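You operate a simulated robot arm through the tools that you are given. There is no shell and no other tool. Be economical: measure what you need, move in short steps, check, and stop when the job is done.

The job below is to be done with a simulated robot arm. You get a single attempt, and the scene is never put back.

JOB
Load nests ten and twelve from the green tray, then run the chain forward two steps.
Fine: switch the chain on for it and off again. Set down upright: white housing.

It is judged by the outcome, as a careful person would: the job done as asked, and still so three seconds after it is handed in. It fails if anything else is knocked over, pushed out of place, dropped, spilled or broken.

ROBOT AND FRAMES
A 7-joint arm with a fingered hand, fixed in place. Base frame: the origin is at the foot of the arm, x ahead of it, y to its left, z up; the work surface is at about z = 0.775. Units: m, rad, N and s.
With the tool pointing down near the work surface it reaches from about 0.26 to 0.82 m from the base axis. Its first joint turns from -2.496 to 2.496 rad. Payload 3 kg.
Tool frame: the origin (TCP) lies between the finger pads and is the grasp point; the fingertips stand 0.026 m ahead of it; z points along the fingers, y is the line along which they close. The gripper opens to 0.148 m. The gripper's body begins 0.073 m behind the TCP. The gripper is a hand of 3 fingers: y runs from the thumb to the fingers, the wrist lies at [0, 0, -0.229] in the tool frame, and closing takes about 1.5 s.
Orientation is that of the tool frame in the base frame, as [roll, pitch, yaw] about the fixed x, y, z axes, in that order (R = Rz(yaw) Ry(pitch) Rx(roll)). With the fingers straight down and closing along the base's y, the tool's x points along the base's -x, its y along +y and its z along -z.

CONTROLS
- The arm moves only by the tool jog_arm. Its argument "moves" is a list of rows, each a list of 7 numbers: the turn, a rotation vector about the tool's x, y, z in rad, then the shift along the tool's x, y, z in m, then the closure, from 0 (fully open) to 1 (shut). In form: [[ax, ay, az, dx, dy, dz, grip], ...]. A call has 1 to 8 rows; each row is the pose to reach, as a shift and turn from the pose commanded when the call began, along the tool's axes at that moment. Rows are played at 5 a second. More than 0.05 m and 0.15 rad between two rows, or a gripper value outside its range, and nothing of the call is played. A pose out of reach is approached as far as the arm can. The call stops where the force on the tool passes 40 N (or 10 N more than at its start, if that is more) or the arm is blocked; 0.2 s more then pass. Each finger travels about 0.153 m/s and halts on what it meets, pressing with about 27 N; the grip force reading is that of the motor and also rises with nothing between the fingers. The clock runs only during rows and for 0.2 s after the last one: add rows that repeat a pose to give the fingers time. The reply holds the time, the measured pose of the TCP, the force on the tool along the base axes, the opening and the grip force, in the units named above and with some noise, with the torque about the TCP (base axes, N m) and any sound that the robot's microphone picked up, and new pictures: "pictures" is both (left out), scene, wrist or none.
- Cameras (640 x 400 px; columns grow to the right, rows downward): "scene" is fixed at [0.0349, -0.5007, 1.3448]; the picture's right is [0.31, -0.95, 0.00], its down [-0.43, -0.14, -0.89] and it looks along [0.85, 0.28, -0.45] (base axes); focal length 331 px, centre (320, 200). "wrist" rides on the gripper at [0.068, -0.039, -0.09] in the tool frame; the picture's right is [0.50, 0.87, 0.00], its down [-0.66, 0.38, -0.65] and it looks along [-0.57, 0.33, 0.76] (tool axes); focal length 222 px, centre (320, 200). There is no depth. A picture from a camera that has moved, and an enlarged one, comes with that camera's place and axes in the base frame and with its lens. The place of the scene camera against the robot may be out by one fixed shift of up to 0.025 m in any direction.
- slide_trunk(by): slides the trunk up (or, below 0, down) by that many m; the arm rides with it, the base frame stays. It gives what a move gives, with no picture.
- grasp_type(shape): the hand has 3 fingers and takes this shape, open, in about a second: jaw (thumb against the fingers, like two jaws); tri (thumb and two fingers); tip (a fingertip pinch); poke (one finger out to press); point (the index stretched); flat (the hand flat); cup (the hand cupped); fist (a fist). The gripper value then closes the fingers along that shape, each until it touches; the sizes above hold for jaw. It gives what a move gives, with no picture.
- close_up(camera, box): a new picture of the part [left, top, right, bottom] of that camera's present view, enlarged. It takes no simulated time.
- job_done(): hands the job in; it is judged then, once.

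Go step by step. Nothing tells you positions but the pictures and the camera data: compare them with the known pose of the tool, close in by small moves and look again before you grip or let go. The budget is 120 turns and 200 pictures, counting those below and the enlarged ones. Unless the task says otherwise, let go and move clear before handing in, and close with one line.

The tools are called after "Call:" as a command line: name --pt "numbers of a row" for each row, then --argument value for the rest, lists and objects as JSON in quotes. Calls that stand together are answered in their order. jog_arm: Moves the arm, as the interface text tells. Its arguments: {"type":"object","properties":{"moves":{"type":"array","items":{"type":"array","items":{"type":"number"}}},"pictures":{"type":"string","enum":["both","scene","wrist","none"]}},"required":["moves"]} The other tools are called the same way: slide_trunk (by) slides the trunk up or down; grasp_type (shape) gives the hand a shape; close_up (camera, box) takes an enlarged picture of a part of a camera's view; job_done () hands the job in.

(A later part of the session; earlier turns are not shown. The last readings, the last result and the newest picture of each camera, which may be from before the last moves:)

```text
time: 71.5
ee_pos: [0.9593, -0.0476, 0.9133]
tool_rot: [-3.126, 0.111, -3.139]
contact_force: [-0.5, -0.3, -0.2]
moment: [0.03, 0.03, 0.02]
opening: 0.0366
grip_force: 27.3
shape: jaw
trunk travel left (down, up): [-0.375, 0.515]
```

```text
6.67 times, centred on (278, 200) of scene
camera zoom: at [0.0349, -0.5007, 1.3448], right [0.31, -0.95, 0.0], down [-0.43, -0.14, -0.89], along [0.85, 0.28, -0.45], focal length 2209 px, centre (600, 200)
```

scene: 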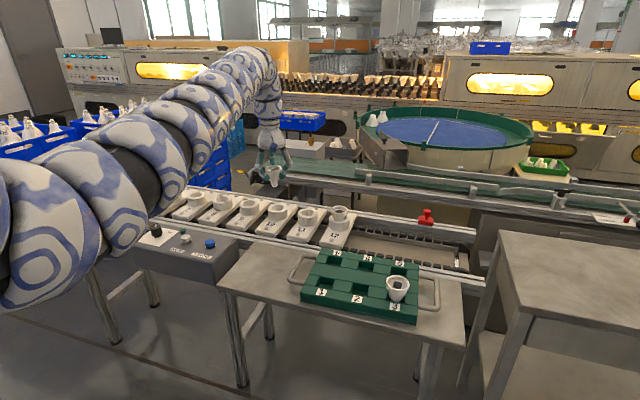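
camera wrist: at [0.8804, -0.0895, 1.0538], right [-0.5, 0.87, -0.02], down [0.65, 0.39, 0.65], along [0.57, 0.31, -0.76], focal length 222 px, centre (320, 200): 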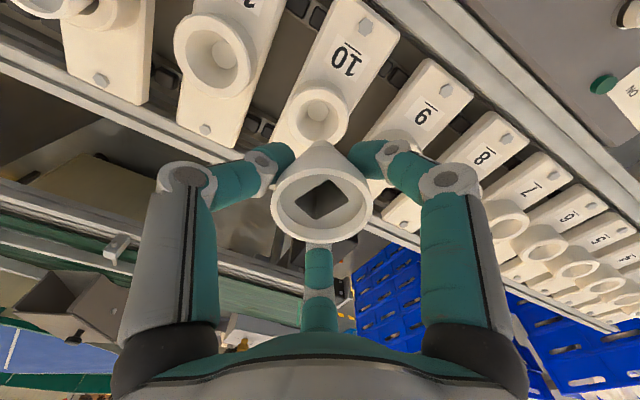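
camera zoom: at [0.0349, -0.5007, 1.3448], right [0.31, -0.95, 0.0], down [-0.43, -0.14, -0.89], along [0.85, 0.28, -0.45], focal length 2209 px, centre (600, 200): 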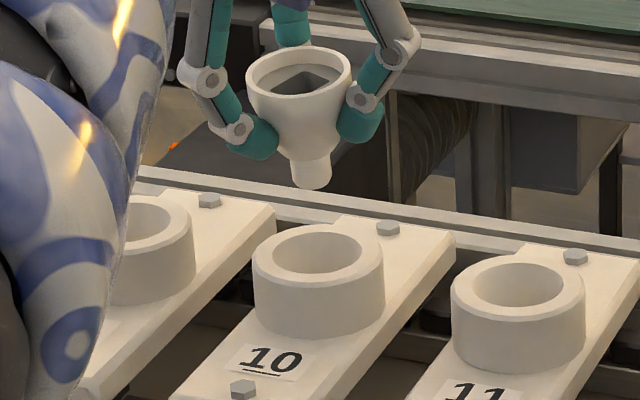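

Alignment is good (hole centre about (0.960,-0.050)). Small correction and descend so the stem reaches the hole.

Call:
jog_arm --pt "0 0 0 0.004 -0.001 0 0.95" --pt "0 0 0 0.0055 -0.002 0.0137 0.95" --pt "0 0 0 0.0071 -0.002 0.0274 0.95" --pt "0 0 0 0.0071 -0.002 0.0274 0.95" --pictures "none"

Call:
close_up --camera "wrist" --box '[220, 60, 444, 200]'

Call:
close_up --camera "scene" --box '[230, 170, 326, 230]'

```text
time: 72.5
ee_pos: [0.9547, -0.0519, 0.8839]
tool_rot: [-3.124, 0.111, 3.141]
contact_force: [0.0, 0.2, -1.6]
moment: [0.0, -0.02, -0.01]
opening: 0.0366
grip_force: 26.8
shape: jaw
trunk travel left (down, up): [-0.375, 0.515]
```

```text
2.86 times, centred on (332, 130) of wrist
camera zoom: at [0.8789, -0.0894, 0.9669], right [-0.5, 0.87, -0.07], down [0.58, 0.39, 0.72], along [0.65, 0.31, -0.69], focal length 635 px, centre (286, 400)
```

zoom: 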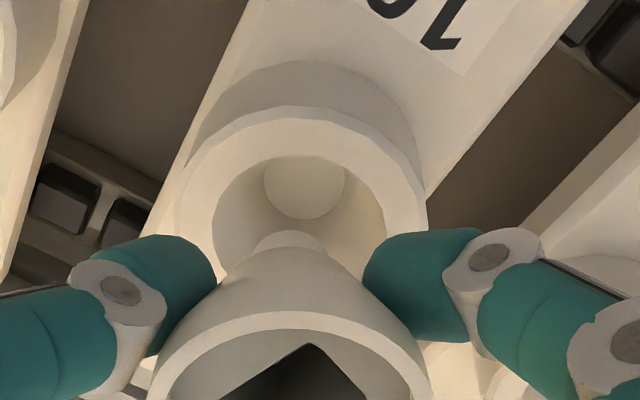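

```text
6.67 times, centred on (278, 200) of scene
camera zoom: at [0.0349, -0.5007, 1.3448], right [0.31, -0.95, 0.0], down [-0.43, -0.14, -0.89], along [0.85, 0.28, -0.45], focal length 2209 px, centre (600, 200)
```

zoom: 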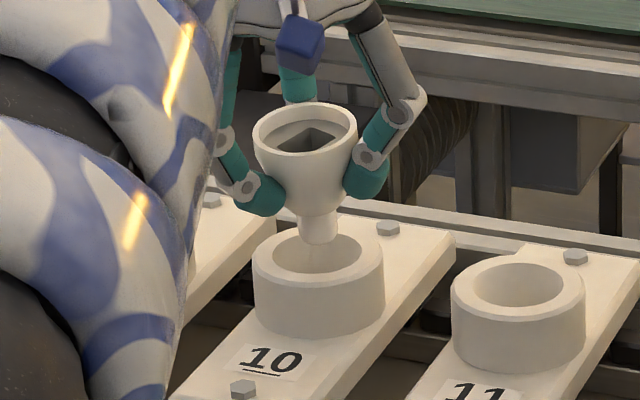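

Call:
jog_arm --pt "0 0 0 0.0006 0 0.005 0.95" --pt "0 0 0 0.0011 0 0.01 0.95" --pt "0 0 0 0.0017 0 0.015 0.95" --pt "0 0 0 0.0022 0 0.02 0.95" --pt "0 0 0 0.0022 0 0.02 0.95" --pictures "none"

Call:
close_up --camera "scene" --box '[230, 170, 326, 230]'

Call:
close_up --camera "wrist" --box '[220, 60, 444, 200]'

```text
time: 73.7
ee_pos: [0.9555, -0.0531, 0.8652]
tool_rot: [-3.123, 0.112, -3.14]
contact_force: [0.4, -0.3, -0.3]
moment: [0.01, -0.03, 0.03]
opening: 0.0366
grip_force: 26.7
shape: jaw
trunk travel left (down, up): [-0.375, 0.515]
```

```text
6.67 times, centred on (278, 200) of scene
camera zoom: at [0.0349, -0.5007, 1.3448], right [0.31, -0.95, 0.0], down [-0.43, -0.14, -0.89], along [0.85, 0.28, -0.45], focal length 2209 px, centre (600, 200)
```

zoom: 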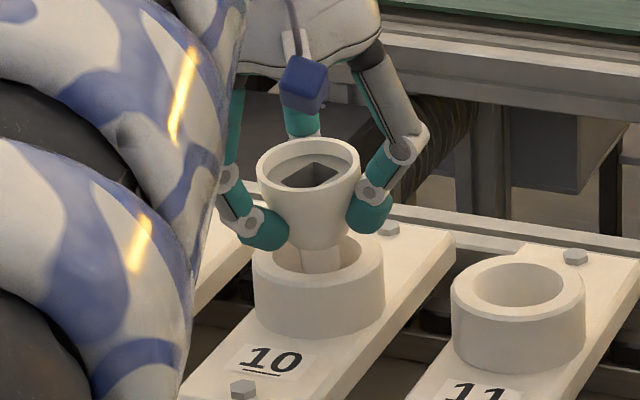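

```text
2.86 times, centred on (332, 130) of wrist
camera zoom: at [0.8792, -0.0898, 0.9473], right [-0.5, 0.87, -0.07], down [0.58, 0.39, 0.72], along [0.65, 0.31, -0.69], focal length 635 px, centre (286, 400)
```

zoom: 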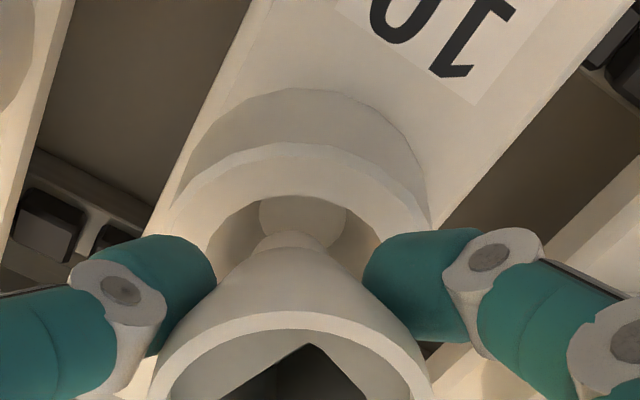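

Call:
jog_arm --pt "0 0 0 0.0004 0.001 0.003 0.95" --pt "0 0 0 0.0007 0.002 0.006 0.95" --pt "0 0 0 0.001 0.002 0.009 0.95" --pt "0 0 0 0.001 0.002 0.009 0.95" --pictures "none"

Call:
close_up --camera "scene" --box '[230, 170, 326, 230]'

```text
time: 74.7
ee_pos: [0.954, -0.0491, 0.8559]
tool_rot: [-3.123, 0.11, 3.141]
contact_force: [-0.3, 0.4, -0.9]
moment: [0.02, -0.03, -0.02]
opening: 0.0367
grip_force: 27.0
shape: jaw
trunk travel left (down, up): [-0.375, 0.515]
```

```text
6.67 times, centred on (278, 200) of scene
camera zoom: at [0.0349, -0.5007, 1.3448], right [0.31, -0.95, 0.0], down [-0.43, -0.14, -0.89], along [0.85, 0.28, -0.45], focal length 2209 px, centre (600, 200)
```

zoom: 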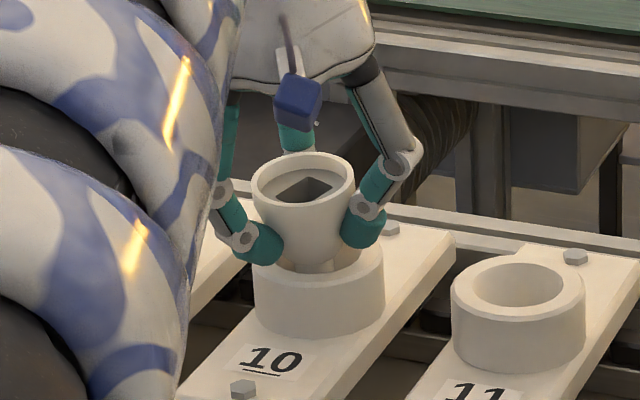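

The rim looks ~6 mm too far to +y; correcting, then lowering to contact.

Call:
jog_arm --pt "0 0 0 0 -0.003 0 0.95" --pt "0 0 0 0 -0.006 0 0.95" --pt "0 0 0 0 -0.006 0.003 0.95" --pt "0 0 0 0 -0.006 0.005 0.95" --pt "0 0 0 0 -0.006 0.005 0.95" --pictures "none"

Call:
close_up --camera "scene" --box '[230, 170, 326, 230]'

Call:
close_up --camera "wrist" --box '[220, 60, 444, 200]'

```text
time: 75.9
ee_pos: [0.955, -0.0567, 0.851]
tool_rot: [-3.127, 0.111, 3.14]
contact_force: [0.4, -0.4, -0.4]
moment: [0.01, 0.01, -0.03]
opening: 0.0369
grip_force: 26.6
shape: jaw
trunk travel left (down, up): [-0.375, 0.515]
```

```text
6.67 times, centred on (278, 200) of scene
camera zoom: at [0.0349, -0.5007, 1.3448], right [0.31, -0.95, 0.0], down [-0.43, -0.14, -0.89], along [0.85, 0.28, -0.45], focal length 2209 px, centre (600, 200)
```

zoom: 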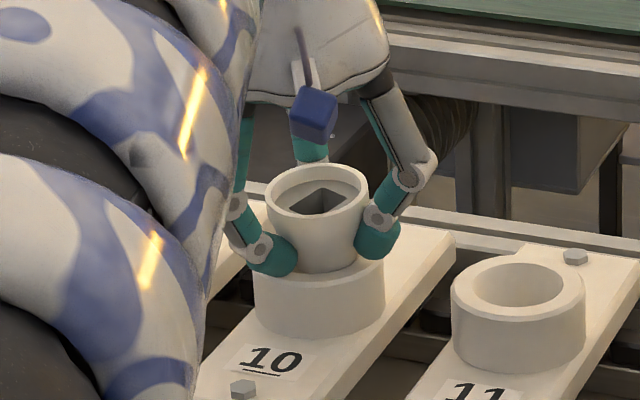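

```text
2.86 times, centred on (332, 130) of wrist
camera zoom: at [0.8793, -0.0935, 0.9331], right [-0.5, 0.87, -0.07], down [0.58, 0.39, 0.72], along [0.65, 0.31, -0.69], focal length 635 px, centre (286, 400)
```

zoom: 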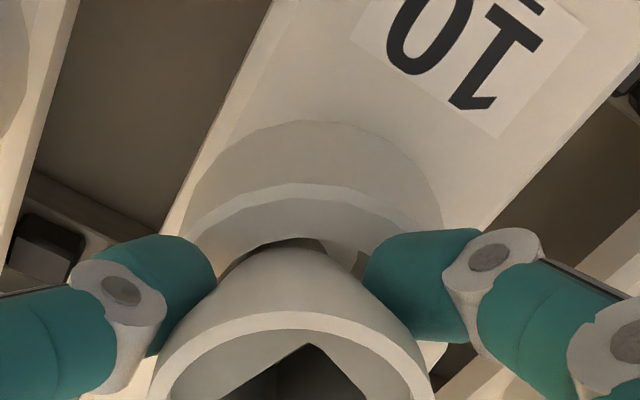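

Working out the perspective, both cameras agree that I should go back +5 mm in y. Correcting and lowering to contact.

Call:
jog_arm --pt "0 0 0 0 0.003 -0.001 0.95" --pt "0 0 0 0 0.0055 -0.001 0.95" --pt "0 0 0 -0.003 0.0055 0.001 0.95" --pt "0 0 0 -0.003 0.0055 0.003 0.95" --pt "0 0 0 -0.003 0.0055 0.003 0.95" --pictures "none"

Call:
close_up --camera "wrist" --box '[220, 60, 444, 200]'

```text
time: 77.1
ee_pos: [0.9582, -0.0508, 0.8493]
tool_rot: [-3.125, 0.112, 3.142]
contact_force: [0.5, 0.3, -0.5]
moment: [-0.02, -0.03, 0.01]
opening: 0.0368
grip_force: 26.8
shape: jaw
trunk travel left (down, up): [-0.375, 0.515]
```

```text
2.86 times, centred on (332, 130) of wrist
camera zoom: at [0.8829, -0.0884, 0.9306], right [-0.5, 0.87, -0.07], down [0.58, 0.39, 0.72], along [0.65, 0.31, -0.69], focal length 635 px, centre (286, 400)
```

zoom: 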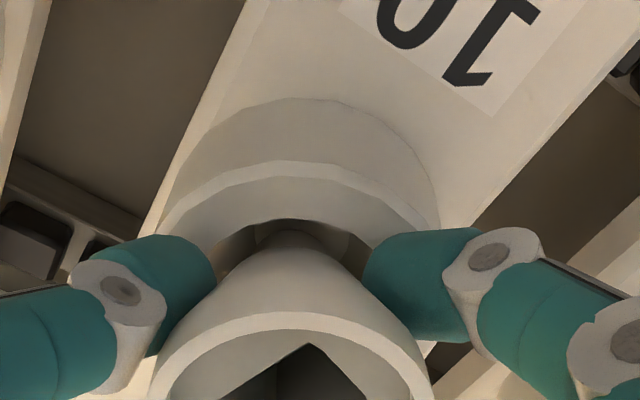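

Call:
jog_arm --pt "0 0 0 0 0 0.002 0.95" --pt "0 0 0 0 0 0.004 0.95" --pt "0 0 0 0 0 0.004 0.95" --pictures "none"

```text
time: 77.9
ee_pos: [0.9594, -0.0509, 0.8455]
tool_rot: [-3.125, 0.114, -3.14]
contact_force: [-2.0, 1.6, 13.2]
moment: [0.11, 0.32, 0.0]
opening: 0.0374
grip_force: 27.2
shape: jaw
trunk travel left (down, up): [-0.375, 0.515]
```

Contact reached. Ease up 1.5 mm and open slowly.

Call:
jog_arm --pt "0 0 0 0 0 -0.0015 0.76" --pt "0 0 0 0 0 -0.0015 0.73" --pt "0 0 0 0 0 -0.0015 0.7" --pt "0 0 0 0 0 -0.0015 0.67" --pt "0 0 0 0 0 -0.002 0.63" --pt "0 0 0 0 0 -0.003 0.58" --pt "0 0 0 0 0 -0.003 0.53" --pt "0 0 0 0 0 -0.003 0.53" --pictures "none"

Call:
close_up --camera "scene" --box '[230, 170, 326, 230]'

Call:
close_up --camera "wrist" --box '[192, 60, 448, 220]'

```text
time: 79.7
ee_pos: [0.9587, -0.0494, 0.8478]
tool_rot: [-3.126, 0.112, -3.14]
contact_force: [1.9, -1.4, 7.4]
moment: [0.09, 0.19, -0.04]
opening: 0.067
grip_force: 0.1
shape: jaw
trunk travel left (down, up): [-0.375, 0.515]
```

```text
6.67 times, centred on (278, 200) of scene
camera zoom: at [0.0349, -0.5007, 1.3448], right [0.31, -0.95, 0.0], down [-0.43, -0.14, -0.89], along [0.85, 0.28, -0.45], focal length 2209 px, centre (600, 200)
```

zoom: 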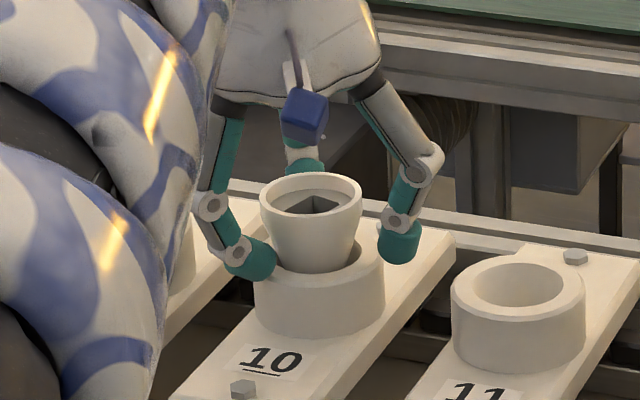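

```text
2.50 times, centred on (320, 140) of wrist
camera zoom: at [0.8828, -0.0873, 0.9302], right [-0.5, 0.87, -0.07], down [0.58, 0.39, 0.72], along [0.65, 0.31, -0.69], focal length 555 px, centre (320, 350)
```

zoom: 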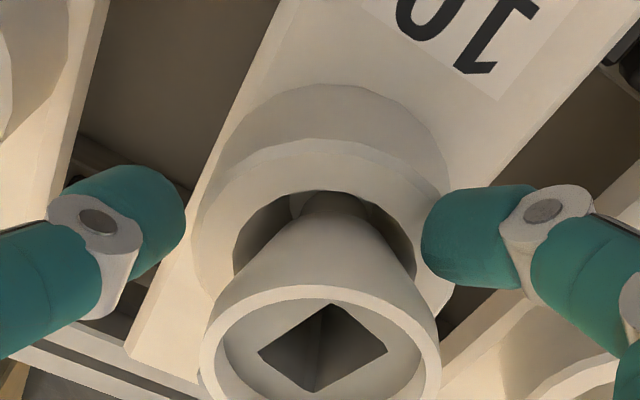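

Released and upright in nest 10. Opening a bit more and rising clear.

Call:
jog_arm --pt "0 0 0 0 0 -0.004 0.48" --pt "0 0 0 0 0 -0.004 0.42" --pt "0 0 0 -0.002 0 -0.025 0.4" --pt "0 0 0 -0.005 0 -0.06 0.4" --pt "0 0 0 -0.01 0 -0.1 0.4" --pt "0 0 0 -0.01 0 -0.14 0.4" --pictures "wrist"

Call:
close_up --camera "scene" --box '[260, 180, 372, 250]'

```text
time: 81.1
ee_pos: [0.9525, -0.0488, 0.9927]
tool_rot: [-3.123, 0.112, 3.141]
contact_force: [-0.2, 0.4, 0.4]
moment: [-0.01, 0.02, -0.02]
opening: 0.0883
grip_force: 0.2
shape: jaw
trunk travel left (down, up): [-0.375, 0.515]
camera wrist: at [0.8768, -0.0869, 1.0742], right [-0.5, 0.87, -0.07], down [0.58, 0.39, 0.72], along [0.65, 0.31, -0.69], focal length 222 px, centre (320, 200)
```

wrist: 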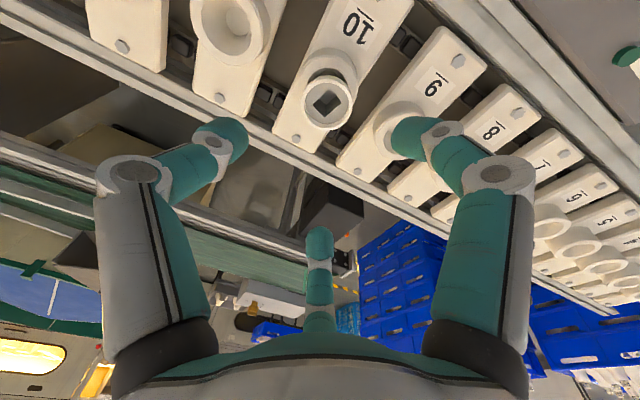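

```text
5.71 times, centred on (316, 215) of scene
camera zoom: at [0.0349, -0.5007, 1.3448], right [0.31, -0.95, 0.0], down [-0.43, -0.14, -0.89], along [0.85, 0.28, -0.45], focal length 1894 px, centre (343, 114)
```

zoom: 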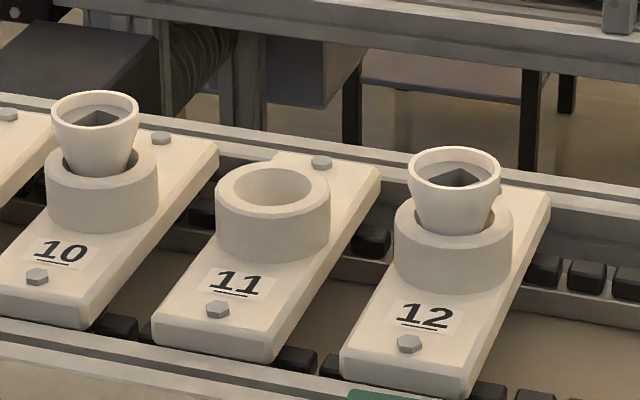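

Both housings sit upright in nests 10 and 12. Next the control panel: knob near (0.73,0.27), BACK near (0.74,0.17), FORWARD near (0.735,0.08). Raising the trunk, then moving over to look at it.

Call:
slide_trunk --by 0.5

Call:
jog_arm --pt "0 0.03 0 0.0 0.03 0.04 0.4" --pt "0 0.06 0 0.0 0.06 0.08 0.4" --pt "0 0.09 0 0.01 0.08 0.12 0.4" --pt "0 0.111 0 0.02 0.1 0.16 0.4" --pt "0 0.111 0 0.03 0.12 0.2 0.4" --pt "0 0.111 0 0.04 0.14 0.24 0.4" --pt "0 0.111 0 0.05 0.16 0.28 0.4" --pt "0 0.111 0 0.06 0.18 0.32 0.4" --pictures "scene"

```text
refused: 0.5 is not a number from -0.4 to 0.4
```

```text
time: 82.4
ee_pos: [0.9256, 0.0401, 0.8149]
tool_rot: [-3.127, 0.008, 3.134]
contact_force: [-9.3, -0.1, 15.7]
moment: [0.46, -0.04, 0.34]
opening: 0.0839
grip_force: 0.0
shape: jaw
out of reach, approached as far as the arm can: row 1, 2, 3, 4, 5, 6
trunk travel left (down, up): [-0.375, 0.515]
stopped in row 6: the force on the tool passed its limit at 51 N (the readings are from after the stop); the commanded pose is now the measured one
```

scene: 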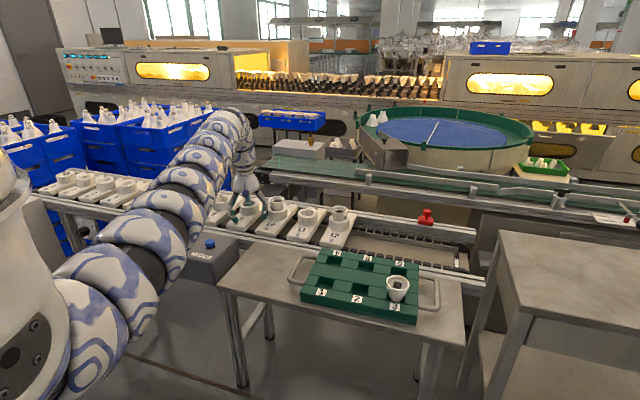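

The trunk slide was refused, but my batched move still ran, and I drove the hand down onto the area of nests 9/8. That was my error for batching them. I'll inspect before moving.

Call:
close_up --camera "scene" --box '[190, 170, 318, 250]'

Call:
close_up --camera "wrist" --box '[0, 0, 640, 400]'

```text
5.00 times, centred on (254, 210) of scene
camera zoom: at [0.0349, -0.5007, 1.3448], right [0.31, -0.95, 0.0], down [-0.43, -0.14, -0.89], along [0.85, 0.28, -0.45], focal length 1657 px, centre (650, 150)
```

zoom: 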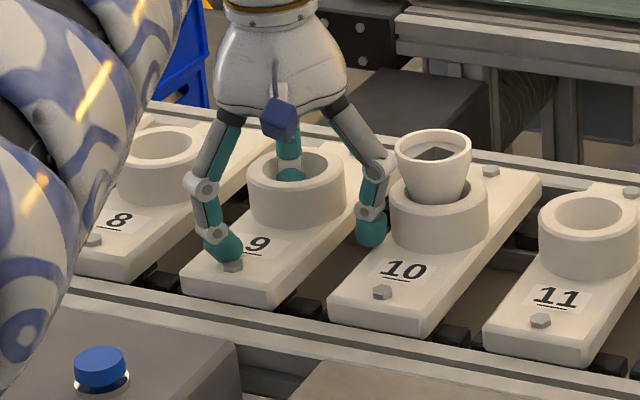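

```text
1.00 times, centred on (320, 200) of wrist (not enlarged: the box is as wide or as high as the picture)
camera zoom: at [0.8579, 0.0031, 0.9046], right [-0.49, 0.87, -0.02], down [0.65, 0.38, 0.65], along [0.57, 0.31, -0.76], focal length 222 px, centre (320, 200)
```

zoom: 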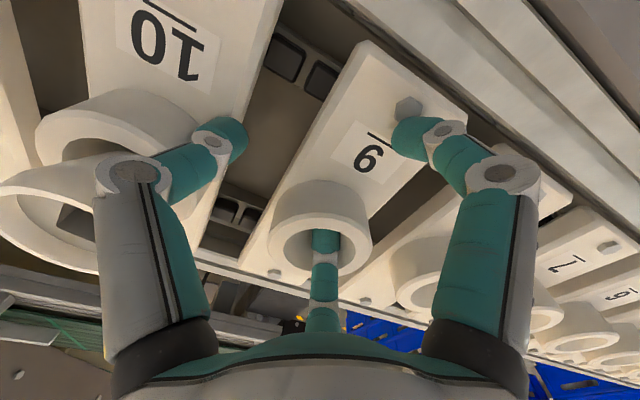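

Luckily nothing is displaced: the third finger is inside ring 9, another on plate 9. Rising straight up slowly.

Call:
jog_arm --pt "0 0 0 0 0 -0.006 0.43" --pt "0 0 0 0 0 -0.015 0.43" --pt "0 0 0 0 0 -0.03 0.43" --pt "0 0 0 0 0 -0.05 0.43" --pt "0 0 0 0 0 -0.07 0.43" --pt "0 0 0 0 0 -0.1 0.43" --pt "0 0 0 0 0 -0.14 0.43" --pictures "wrist"

Call:
close_up --camera "scene" --box '[190, 170, 350, 270]'

```text
time: 84.0
ee_pos: [0.9167, 0.0389, 0.9511]
tool_rot: [-3.126, 0.007, 3.133]
contact_force: [-0.6, 0.3, -0.7]
moment: [-0.03, -0.05, 0.0]
opening: 0.0843
grip_force: 0.1
shape: jaw
out of reach, approached as far as the arm can: row 5, 6, 7
trunk travel left (down, up): [-0.375, 0.515]
camera wrist: at [0.8492, 0.002, 1.0407], right [-0.49, 0.87, -0.02], down [0.65, 0.38, 0.65], along [0.57, 0.31, -0.76], focal length 222 px, centre (320, 200)
```

wrist: 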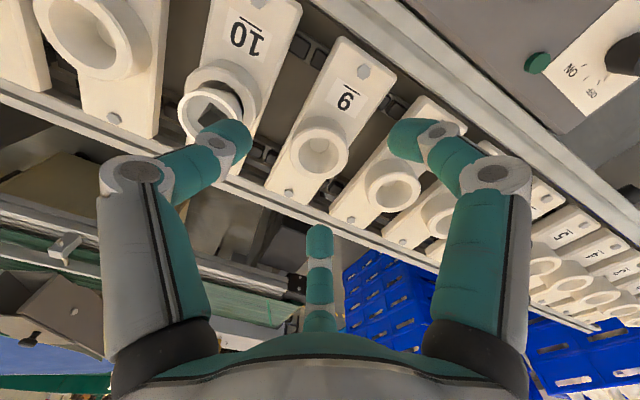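

```text
4.00 times, centred on (270, 220) of scene
camera zoom: at [0.0349, -0.5007, 1.3448], right [0.31, -0.95, 0.0], down [-0.43, -0.14, -0.89], along [0.85, 0.28, -0.45], focal length 1326 px, centre (520, 120)
```

zoom: 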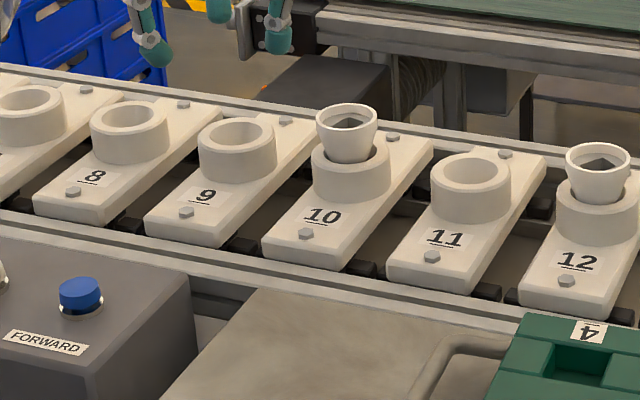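

All is intact. Now raise the trunk by 0.4 on its own.

Call:
slide_trunk --by 0.4

```text
time: 87.8
ee_pos: [0.9167, 0.0401, 1.3492]
tool_rot: [-3.125, 0.005, 3.134]
contact_force: [-0.4, -0.8, 0.4]
moment: [0.0, 0.0, 0.01]
opening: 0.0847
grip_force: 0.0
shape: jaw
trunk travel left (down, up): [-0.775, 0.115]
```

Call:
slide_trunk --by 0.11

Call:
jog_arm --pt "0 0 0 0 0.02 0.045 0.43" --pt "0 0 0 0 0.04 0.09 0.43" --pt "0 0 0 0.005 0.06 0.135 0.43" --pt "0 0 0 0.01 0.08 0.18 0.43" --pt "0 0 0 0.02 0.1 0.22 0.43" --pt "0 0 0 0.04 0.12 0.26 0.43" --pt "0 0 0 0.06 0.12 0.3 0.43" --pt "0 0 0 0.09 0.12 0.33 0.43"

```text
time: 89.3
ee_pos: [0.9173, 0.0402, 1.4586]
tool_rot: [-3.126, 0.007, 3.133]
contact_force: [0.0, 0.3, -0.7]
moment: [-0.01, 0.01, 0.03]
opening: 0.0842
grip_force: 0.0
shape: jaw
trunk travel left (down, up): [-0.885, 0.005]
```

```text
time: 91.1
ee_pos: [0.8261, 0.1578, 1.1251]
tool_rot: [-3.127, 0.011, 3.132]
contact_force: [1.2, -2.1, 0.1]
moment: [0.16, 0.02, -0.01]
opening: 0.0843
grip_force: 0.1
shape: jaw
out of reach, approached as far as the arm can: row 1, 2, 3, 4, 5, 6
trunk travel left (down, up): [-0.885, 0.005]
camera wrist: at [0.76, 0.1203, 1.2145], right [-0.49, 0.87, -0.02], down [0.65, 0.38, 0.65], along [0.58, 0.31, -0.76], focal length 222 px, centre (320, 200)
```

scene: 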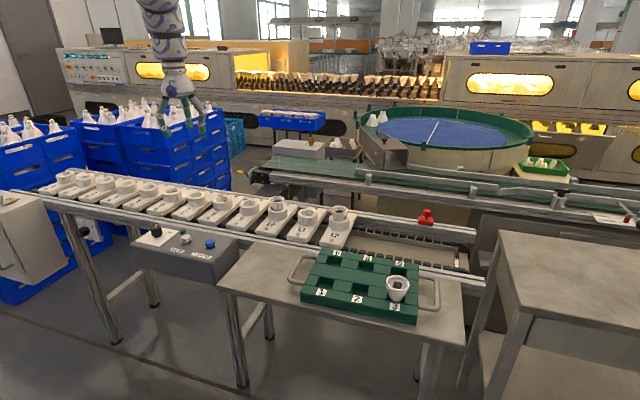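
wrist: 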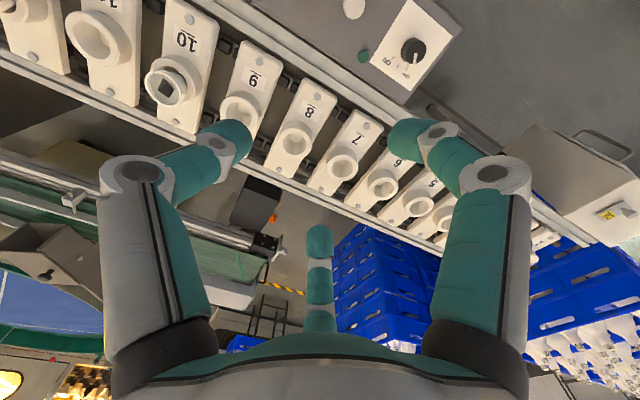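

Good, now the knob panel is in view from above. Zooming in on it.

Call:
close_up --camera "wrist" --box '[336, 0, 464, 100]'

```text
4.00 times, centred on (400, 50) of wrist
camera zoom: at [0.76, 0.1203, 1.2145], right [-0.49, 0.87, -0.02], down [0.65, 0.38, 0.65], along [0.58, 0.31, -0.76], focal length 888 px, centre (0, 800)
```

zoom: 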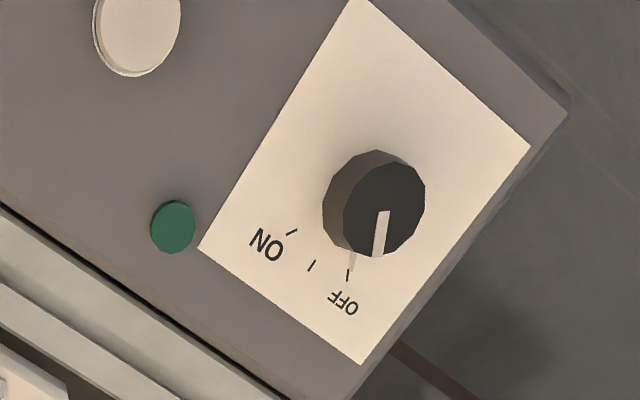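

The knob (centre ≈(0.737,0.272)) points at OFF (+30° from +x); ON is about 60° clockwise seen from above. I'll move above the knob with the hand pre-rotated half the turn the other way.

Call:
jog_arm --pt "0 0 0 0.01 0.015 0.045 0.5" --pt "0 0 0 0.02 0.03 0.09 0.52" --pt "0 0 0 0.04 0.045 0.13 0.54" --pt "0 0 -0.13 0.055 0.065 0.165 0.54" --pt "0 0 -0.26 0.07 0.085 0.18 0.54" --pt "0 0 -0.39 0.085 0.105 0.195 0.54" --pt "0 0 -0.5 0.089 0.114 0.205 0.54" --pt "0 0 -0.5 0.089 0.114 0.205 0.54"

Call:
close_up --camera "scene" --box '[110, 190, 238, 270]'

```text
time: 92.9
ee_pos: [0.7163, 0.2461, 0.9483]
tool_rot: [-3.126, -0.001, -2.729]
contact_force: [-1.3, -0.4, -1.3]
moment: [0.07, -0.07, 0.01]
opening: 0.0681
grip_force: 0.0
shape: jaw
out of reach, approached as far as the arm can: row 2, 3, 4, 5, 6, 7, 8
trunk travel left (down, up): [-0.885, 0.005]
camera wrist: at [0.6696, 0.1849, 1.0383], right [-0.81, 0.59, -0.01], down [0.44, 0.62, 0.65], along [0.39, 0.52, -0.76], focal length 222 px, centre (320, 200)
```

scene: 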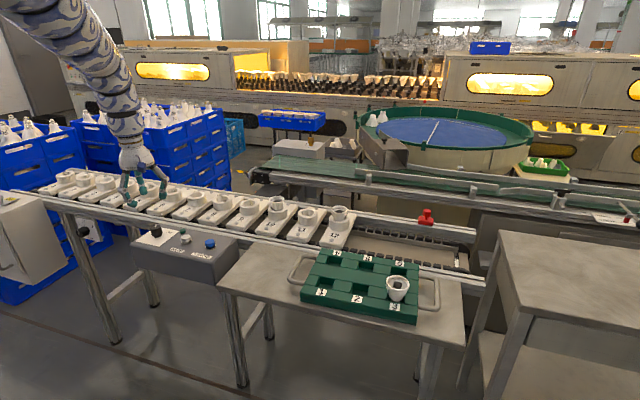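
wrist: 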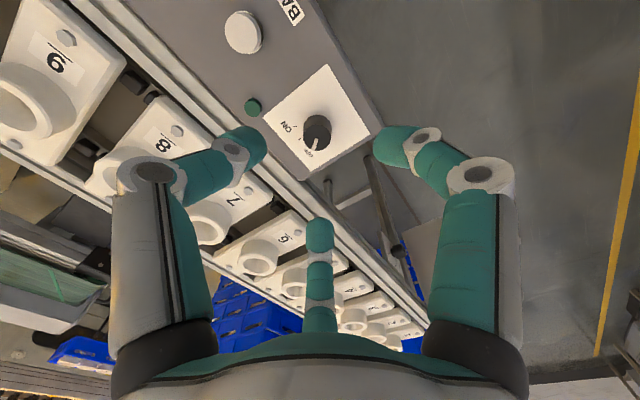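

```text
5.00 times, centred on (174, 230) of scene
camera zoom: at [0.0349, -0.5007, 1.3448], right [0.31, -0.95, 0.0], down [-0.43, -0.14, -0.89], along [0.85, 0.28, -0.45], focal length 1657 px, centre (1050, 50)
```

zoom: 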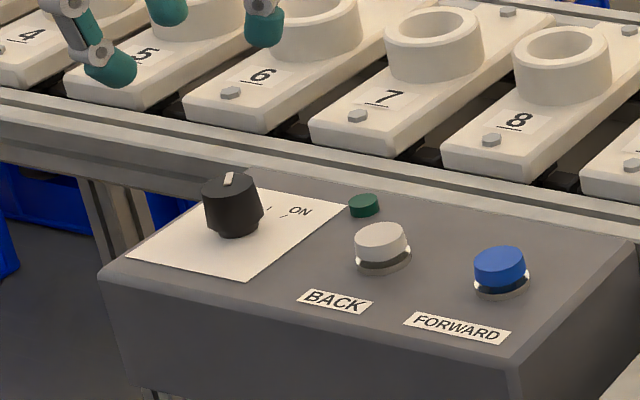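

Call:
jog_arm --pt "0 0 0 0 0 0.01 0.54" --pt "0 0 0 0 0 0.025 0.54" --pt "0 0 0 0 0 0.03 0.54" --pictures "wrist"

```text
time: 93.7
ee_pos: [0.711, 0.2437, 0.9428]
tool_rot: [-3.125, -0.003, -2.731]
contact_force: [-0.1, 0.0, -0.3]
moment: [0.01, -0.01, 0.0]
opening: 0.0677
grip_force: 0.0
shape: jaw
out of reach, approached as far as the arm can: row 1, 2, 3
trunk travel left (down, up): [-0.885, 0.005]
camera wrist: at [0.6662, 0.1817, 1.0327], right [-0.8, 0.59, -0.01], down [0.45, 0.62, 0.65], along [0.39, 0.51, -0.76], focal length 222 px, centre (320, 200)
```

wrist: 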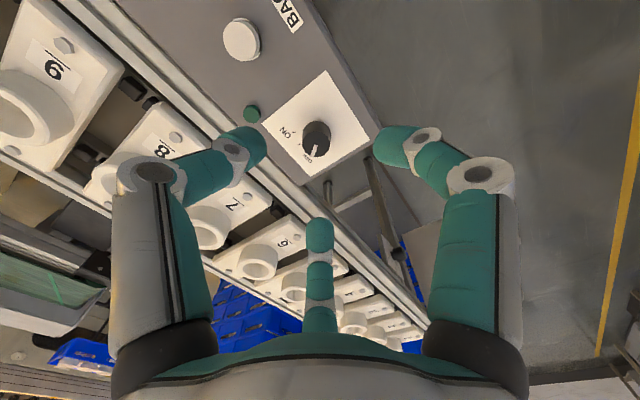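

It's stuck on a wrist limit from the pre-rotation; I rotate back.

Call:
jog_arm --pt "0 0 0.14 0 0 0.0 0.54" --pt "0 0 0.28 0 0 0 0.54" --pt "0 0 0.42 0 0 0 0.54" --pt "0 0 0.5 0 0 0 0.54" --pt "0 0 0.5 0 0 0 0.54" --pictures "wrist"

```text
time: 94.9
ee_pos: [0.7118, 0.2454, 0.9419]
tool_rot: [-3.124, 0.006, 3.05]
contact_force: [1.2, -0.1, -0.5]
moment: [-0.03, -0.03, -0.02]
opening: 0.0683
grip_force: 0.0
shape: jaw
trunk travel left (down, up): [-0.885, 0.005]
camera wrist: at [0.6408, 0.2117, 1.0324], right [-0.42, 0.91, -0.02], down [0.68, 0.33, 0.65], along [0.6, 0.26, -0.76], focal length 222 px, centre (320, 200)
```

wrist: 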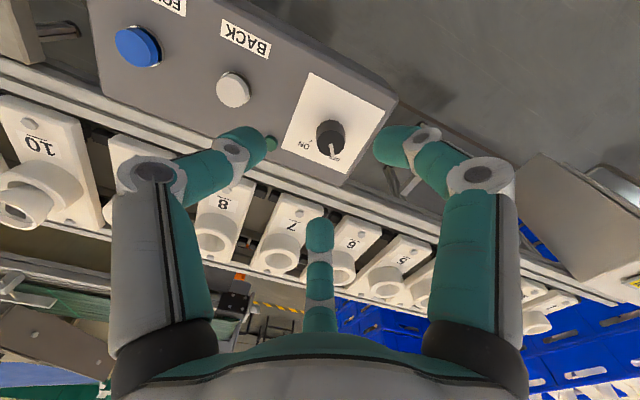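

Free again (yaw 3.05). Moving above the knob, lower.

Call:
jog_arm --pt "0 0 0 -0.008 0.007 0.023 0.54" --pt "0 0 0 -0.016 0.015 0.046 0.54" --pt "0 0 0 -0.024 0.0223 0.07 0.54" --pt "0 0 0 -0.024 0.0223 0.07 0.54" --pictures "wrist"

Call:
close_up --camera "scene" --box '[110, 190, 238, 270]'

```text
time: 95.9
ee_pos: [0.6956, 0.2267, 0.9053]
tool_rot: [-3.126, 0.005, 3.053]
contact_force: [0.4, 0.1, 1.2]
moment: [0.02, 0.04, -0.01]
opening: 0.0683
grip_force: 0.0
shape: jaw
out of reach, approached as far as the arm can: row 1, 2, 3, 4
trunk travel left (down, up): [-0.885, 0.005]
camera wrist: at [0.6246, 0.1949, 0.9957], right [-0.42, 0.91, -0.02], down [0.68, 0.33, 0.65], along [0.6, 0.26, -0.76], focal length 222 px, centre (320, 200)
```

wrist: 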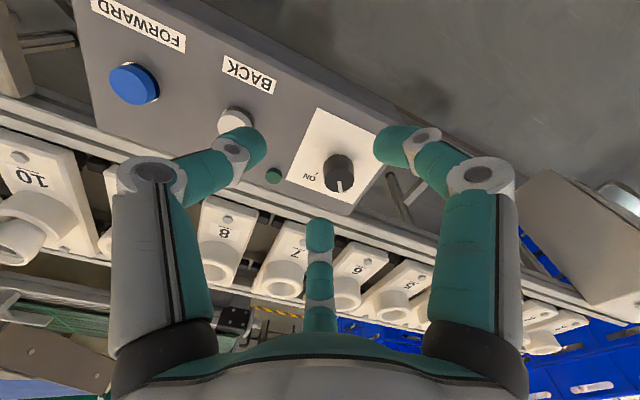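

```text
5.00 times, centred on (174, 230) of scene
camera zoom: at [0.0349, -0.5007, 1.3448], right [0.31, -0.95, 0.0], down [-0.43, -0.14, -0.89], along [0.85, 0.28, -0.45], focal length 1657 px, centre (1050, 50)
```

zoom: 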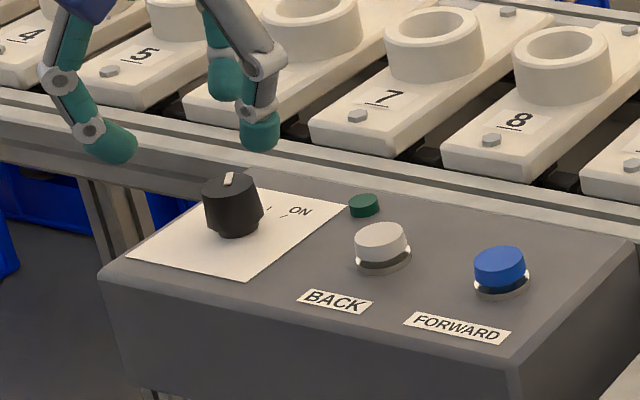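

The geometry points to the shoulder being around y≈-0.24, so here I'm at full extension; I need a lower trunk. Raise the hand first, then check before sliding.

Call:
jog_arm --pt "0 0 0 0 0 -0.04 0.54" --pt "0 0 0 0 0 -0.08 0.54" --pt "0 0 0 0 0 -0.12 0.54" --pt "0 0 0 0 0 -0.16 0.54" --pt "0 0 0 0 0 -0.2 0.54" --pt "0 0 0 0 0 -0.24 0.54" --pictures "none"

```text
time: 97.3
ee_pos: [0.6904, 0.2309, 1.1559]
tool_rot: [-3.128, 0.008, 3.054]
contact_force: [0.4, -0.1, 0.9]
moment: [0.0, 0.02, 0.01]
opening: 0.0683
grip_force: 0.0
shape: jaw
trunk travel left (down, up): [-0.885, 0.005]
```

Call:
slide_trunk --by -0.2

```text
time: 99.4
ee_pos: [0.691, 0.231, 0.9545]
tool_rot: [-3.128, 0.007, 3.053]
contact_force: [-0.1, -0.2, 0.4]
moment: [-0.02, 0.0, 0.0]
opening: 0.0682
grip_force: 0.1
shape: jaw
trunk travel left (down, up): [-0.685, 0.205]
```

Call:
jog_arm --pt "0 0 0 -0.015 0.014 -0.035 0.54" --pt "0 0 0 -0.03 0.027 -0.07 0.54" --pt "0 0 0 -0.0424 0.041 -0.11 0.54" --pt "0 0 0 -0.0424 0.041 -0.11 0.54" --pictures "none"

```text
time: 100.4
ee_pos: [0.7373, 0.2669, 1.0645]
tool_rot: [-3.128, 0.008, 3.051]
contact_force: [-0.3, 0.0, -0.5]
moment: [0.01, -0.03, -0.03]
opening: 0.0681
grip_force: 0.0
shape: jaw
trunk travel left (down, up): [-0.685, 0.205]
```

Call:
slide_trunk --by -0.17

Call:
close_up --camera "wrist" --box '[0, 0, 640, 400]'

Call:
close_up --camera "scene" --box '[80, 160, 240, 260]'

```text
time: 102.3
ee_pos: [0.7365, 0.2673, 0.8943]
tool_rot: [-3.126, 0.007, 3.051]
contact_force: [-0.1, -0.3, -0.5]
moment: [-0.01, 0.02, -0.01]
opening: 0.0681
grip_force: 0.1
shape: jaw
trunk travel left (down, up): [-0.515, 0.375]
```

```text
1.00 times, centred on (320, 200) of wrist (not enlarged: the box is as wide or as high as the picture)
camera zoom: at [0.6665, 0.2363, 0.9838], right [-0.42, 0.91, -0.02], down [0.68, 0.33, 0.65], along [0.6, 0.26, -0.76], focal length 222 px, centre (320, 200)
```

zoom: 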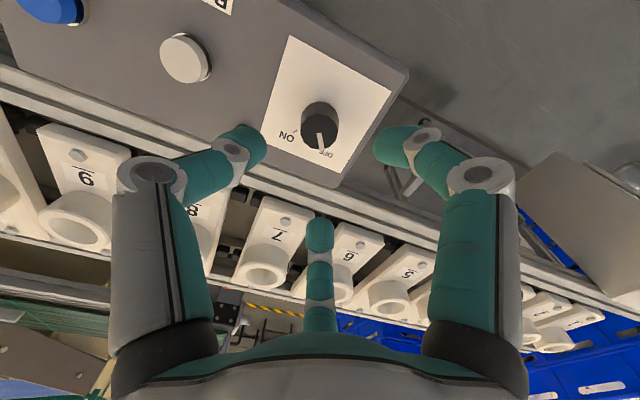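

```text
4.00 times, centred on (160, 210) of scene
camera zoom: at [0.0349, -0.5007, 1.3448], right [0.31, -0.95, 0.0], down [-0.43, -0.14, -0.89], along [0.85, 0.28, -0.45], focal length 1326 px, centre (960, 160)
```

zoom: 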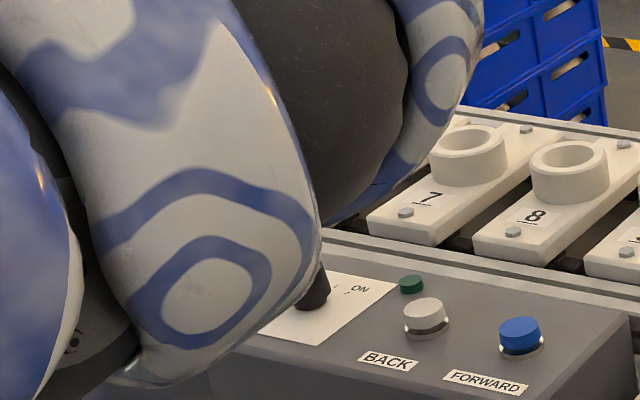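

Now in reach above the knob at (0.741,0.269). Descending partway to check alignment.

Call:
jog_arm --pt "0 0 0 -0.004 0.002 0.015 0.54" --pt "0 0 0 -0.004 0.002 0.03 0.54" --pt "0 0 0 -0.004 0.002 0.05 0.54" --pt "0 0 0 -0.004 0.002 0.05 0.54" --pictures "none"

Call:
close_up --camera "wrist" --box '[192, 60, 448, 220]'

```text
time: 103.3
ee_pos: [0.7419, 0.2674, 0.8438]
tool_rot: [-3.127, 0.007, 3.051]
contact_force: [0.4, 0.5, 0.2]
moment: [0.01, -0.02, 0.0]
opening: 0.0681
grip_force: 0.1
shape: jaw
trunk travel left (down, up): [-0.515, 0.375]
```

```text
2.50 times, centred on (320, 140) of wrist
camera zoom: at [0.6712, 0.2361, 0.9332], right [-0.42, 0.91, -0.02], down [0.68, 0.33, 0.65], along [0.6, 0.26, -0.76], focal length 555 px, centre (320, 350)
```

zoom: 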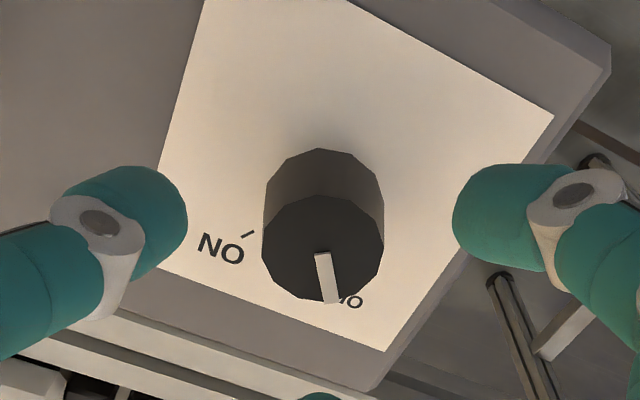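

Well aligned with the knob (top z≈0.80, panel ≈0.77). Descending to grip.

Call:
jog_arm --pt "0 0 0 -0.001 0 0.015 0.54" --pt "0 0 0 -0.001 0 0.03 0.54" --pt "0 0 0 -0.001 0 0.04 0.54" --pt "0 0 0 -0.001 0 0.04 0.54" --pictures "none"

Call:
close_up --camera "wrist" --box '[192, 100, 448, 260]'

```text
time: 104.3
ee_pos: [0.7424, 0.2686, 0.8057]
tool_rot: [-3.129, 0.01, 3.054]
contact_force: [-0.7, 0.5, 24.5]
moment: [0.61, 0.07, -0.02]
opening: 0.0696
grip_force: 0.0
shape: jaw
trunk travel left (down, up): [-0.515, 0.375]
```

```text
2.50 times, centred on (320, 180) of wrist
camera zoom: at [0.672, 0.2363, 0.8957], right [-0.42, 0.91, -0.02], down [0.68, 0.33, 0.66], along [0.6, 0.27, -0.76], focal length 555 px, centre (320, 250)
```

zoom: 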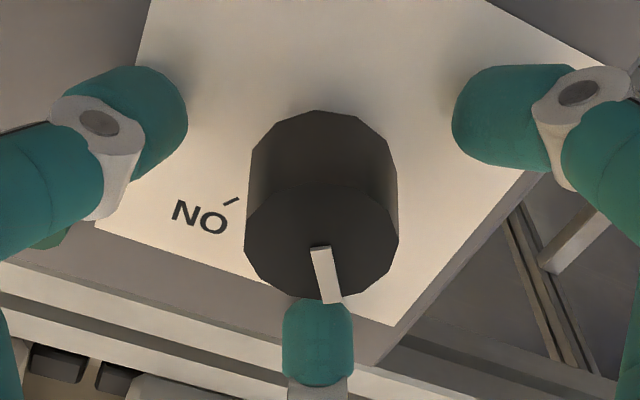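

Fingertips touch the panel (24 N). Raise 5 mm, then close on the knob.

Call:
jog_arm --pt "0 0 0 0 0 -0.006 0.54" --pt "0 0 0 0 0 -0.006 0.62" --pt "0 0 0 0 0 -0.006 0.7" --pt "0 0 0 0 0 -0.006 0.78" --pt "0 0 0 0 0 -0.006 0.86" --pt "0 0 0 0 0 -0.006 0.95" --pt "0 0 0 0 0 -0.006 0.95" --pictures "none"

Call:
close_up --camera "wrist" --box '[192, 100, 448, 260]'

```text
time: 106.0
ee_pos: [0.7434, 0.2669, 0.8092]
tool_rot: [-3.127, 0.004, 3.053]
contact_force: [3.2, 0.6, -6.5]
moment: [0.04, -0.08, 0.04]
opening: 0.0278
grip_force: 26.9
shape: jaw
trunk travel left (down, up): [-0.515, 0.375]
```

```text
2.50 times, centred on (320, 180) of wrist
camera zoom: at [0.6736, 0.2364, 0.8992], right [-0.42, 0.91, -0.02], down [0.68, 0.33, 0.65], along [0.6, 0.26, -0.76], focal length 555 px, centre (320, 250)
```

zoom: 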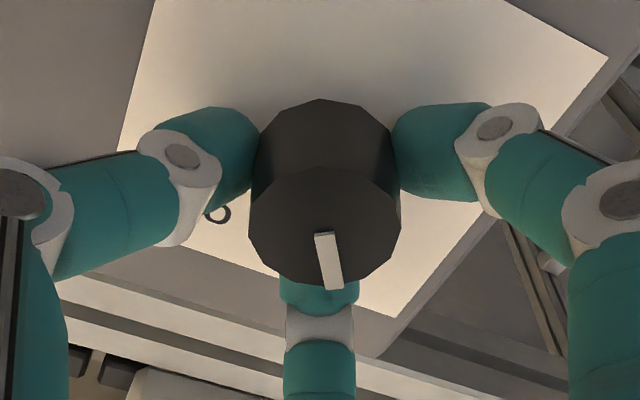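

Knob held. Turning clockwise (from above) in steps to ~60°.

Call:
jog_arm --pt "0 0 0.13 0 0 0 0.95" --pt "0 0 0.26 0 0 0 0.95" --pt "0 0 0.39 0 0 0 0.95" --pt "0 0 0.52 0 0 0 0.95" --pt "0 0 0.65 0 0 0 0.95" --pt "0 0 0.78 0 0 0 0.95" --pt "0 0 0.91 0 0 0 0.95" --pt "0 0 1.04 0 0 0 0.95"

Call:
close_up --camera "wrist" --box '[192, 100, 448, 260]'

```text
time: 107.8
ee_pos: [0.7427, 0.2662, 0.811]
tool_rot: [-3.141, 0.015, 2.009]
contact_force: [-1.8, -32.0, -5.3]
moment: [-0.74, 0.2, 0.61]
opening: 0.0272
grip_force: 27.2
shape: jaw
trunk travel left (down, up): [-0.515, 0.375]
heard: click
camera wrist: at [0.6801, 0.3111, 0.8988], right [0.57, 0.82, -0.01], down [0.62, -0.42, 0.66], along [0.54, -0.39, -0.75], focal length 222 px, centre (320, 200)
```

scene: 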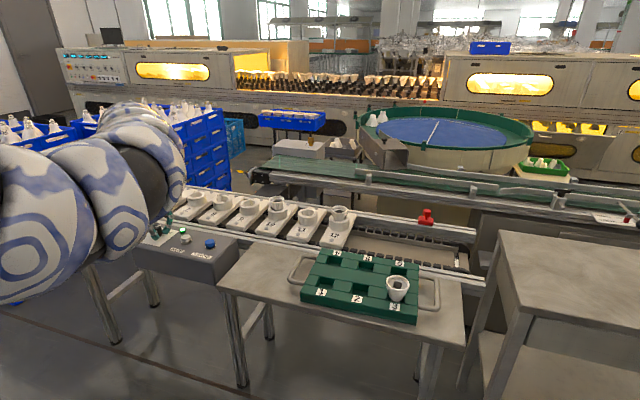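
wrist: 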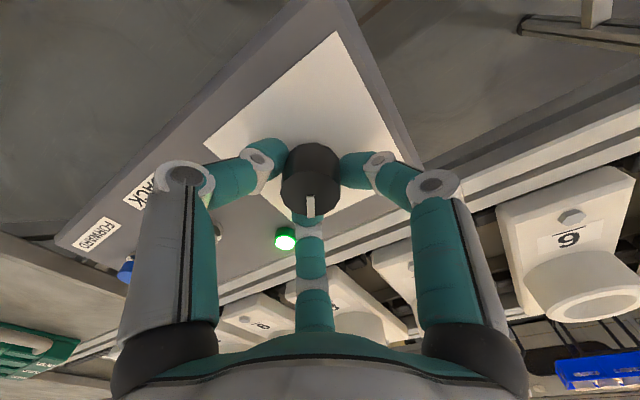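

```text
2.50 times, centred on (320, 180) of wrist
camera zoom: at [0.6801, 0.3111, 0.8988], right [0.57, 0.82, -0.01], down [0.62, -0.42, 0.66], along [0.54, -0.39, -0.75], focal length 555 px, centre (320, 250)
```

zoom: 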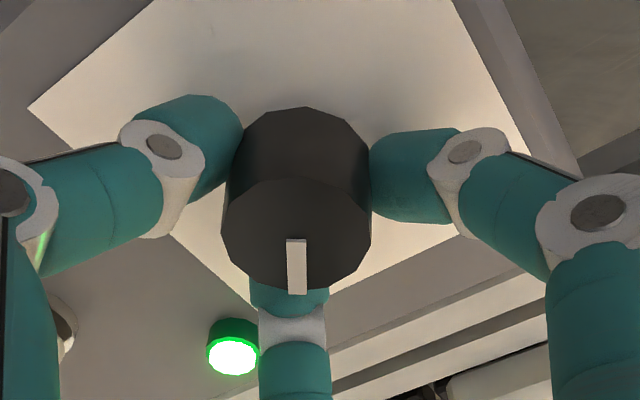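

A click and the lamp is lit green: it's ON. I let go of the knob and rise clear.

Call:
jog_arm --pt "0 0 0 0 0 0 0.8" --pt "0 0 0 0 0 0 0.65" --pt "0 0 0 0 0 0 0.55" --pt "0 0 0 0 0 -0.01 0.54" --pt "0 0 0 0 0 -0.03 0.54" --pt "0 0 0 0 0 -0.06 0.54" --pt "0 0 0 0 0 -0.1 0.54" --pictures "wrist"

```text
time: 109.3
ee_pos: [0.7419, 0.2688, 0.9129]
tool_rot: [-3.139, 0.016, 2.011]
contact_force: [0.7, -0.4, -0.1]
moment: [0.02, 0.01, -0.01]
opening: 0.0679
grip_force: 0.1
shape: jaw
trunk travel left (down, up): [-0.515, 0.375]
camera wrist: at [0.6787, 0.3145, 1.0014], right [0.57, 0.82, -0.01], down [0.62, -0.42, 0.66], along [0.54, -0.38, -0.75], focal length 222 px, centre (320, 200)
```

wrist: 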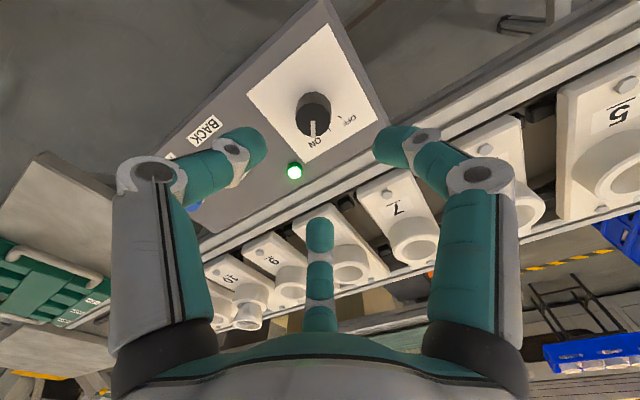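

The switch is ON. Next I go above the FORWARD button with the fingers shut, keeping this yaw.

Call:
jog_arm --pt "0 0 0 -0.038 -0.02 0 0.65" --pt "0 0 0 -0.076 -0.039 0 0.75" --pt "0 0 0 -0.114 -0.059 0 0.85" --pt "0 0 0 -0.151 -0.0786 0 1.0" --pt "0 0 0 -0.151 -0.0786 0 1.0" --pt "0 0 0 -0.151 -0.0786 0 1.0"

```text
time: 110.8
ee_pos: [0.7724, 0.1136, 0.9034]
tool_rot: [-3.135, 0.016, 2.012]
contact_force: [-0.4, 0.3, 0.8]
moment: [0.0, 0.0, 0.04]
opening: 0.0001
grip_force: 26.9
shape: jaw
out of reach, approached as far as the arm can: row 3, 4, 5, 6
trunk travel left (down, up): [-0.515, 0.375]
camera wrist: at [0.7099, 0.1594, 0.9929], right [0.57, 0.82, -0.01], down [0.62, -0.42, 0.66], along [0.54, -0.38, -0.75], focal length 222 px, centre (320, 200)
```

scene: 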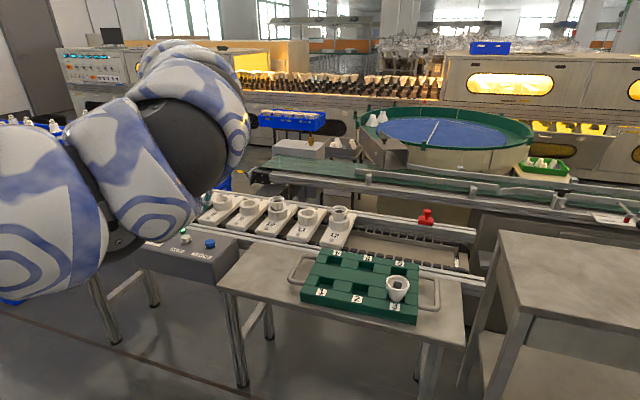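
wrist: 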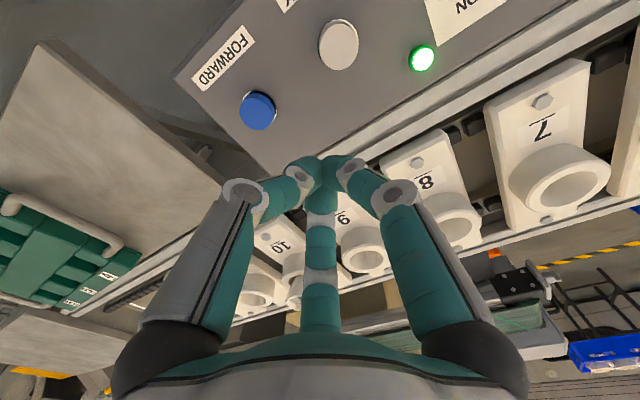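

Need the trunk a bit higher here. FORWARD is at about (0.735,0.072). Sliding up, then checking.

Call:
slide_trunk --by 0.2

```text
time: 112.9
ee_pos: [0.7724, 0.1141, 1.1048]
tool_rot: [-3.134, 0.016, 2.011]
contact_force: [0.5, 0.2, -0.4]
moment: [0.02, 0.03, 0.01]
opening: 0.0
grip_force: 27.4
shape: jaw
trunk travel left (down, up): [-0.715, 0.175]
```

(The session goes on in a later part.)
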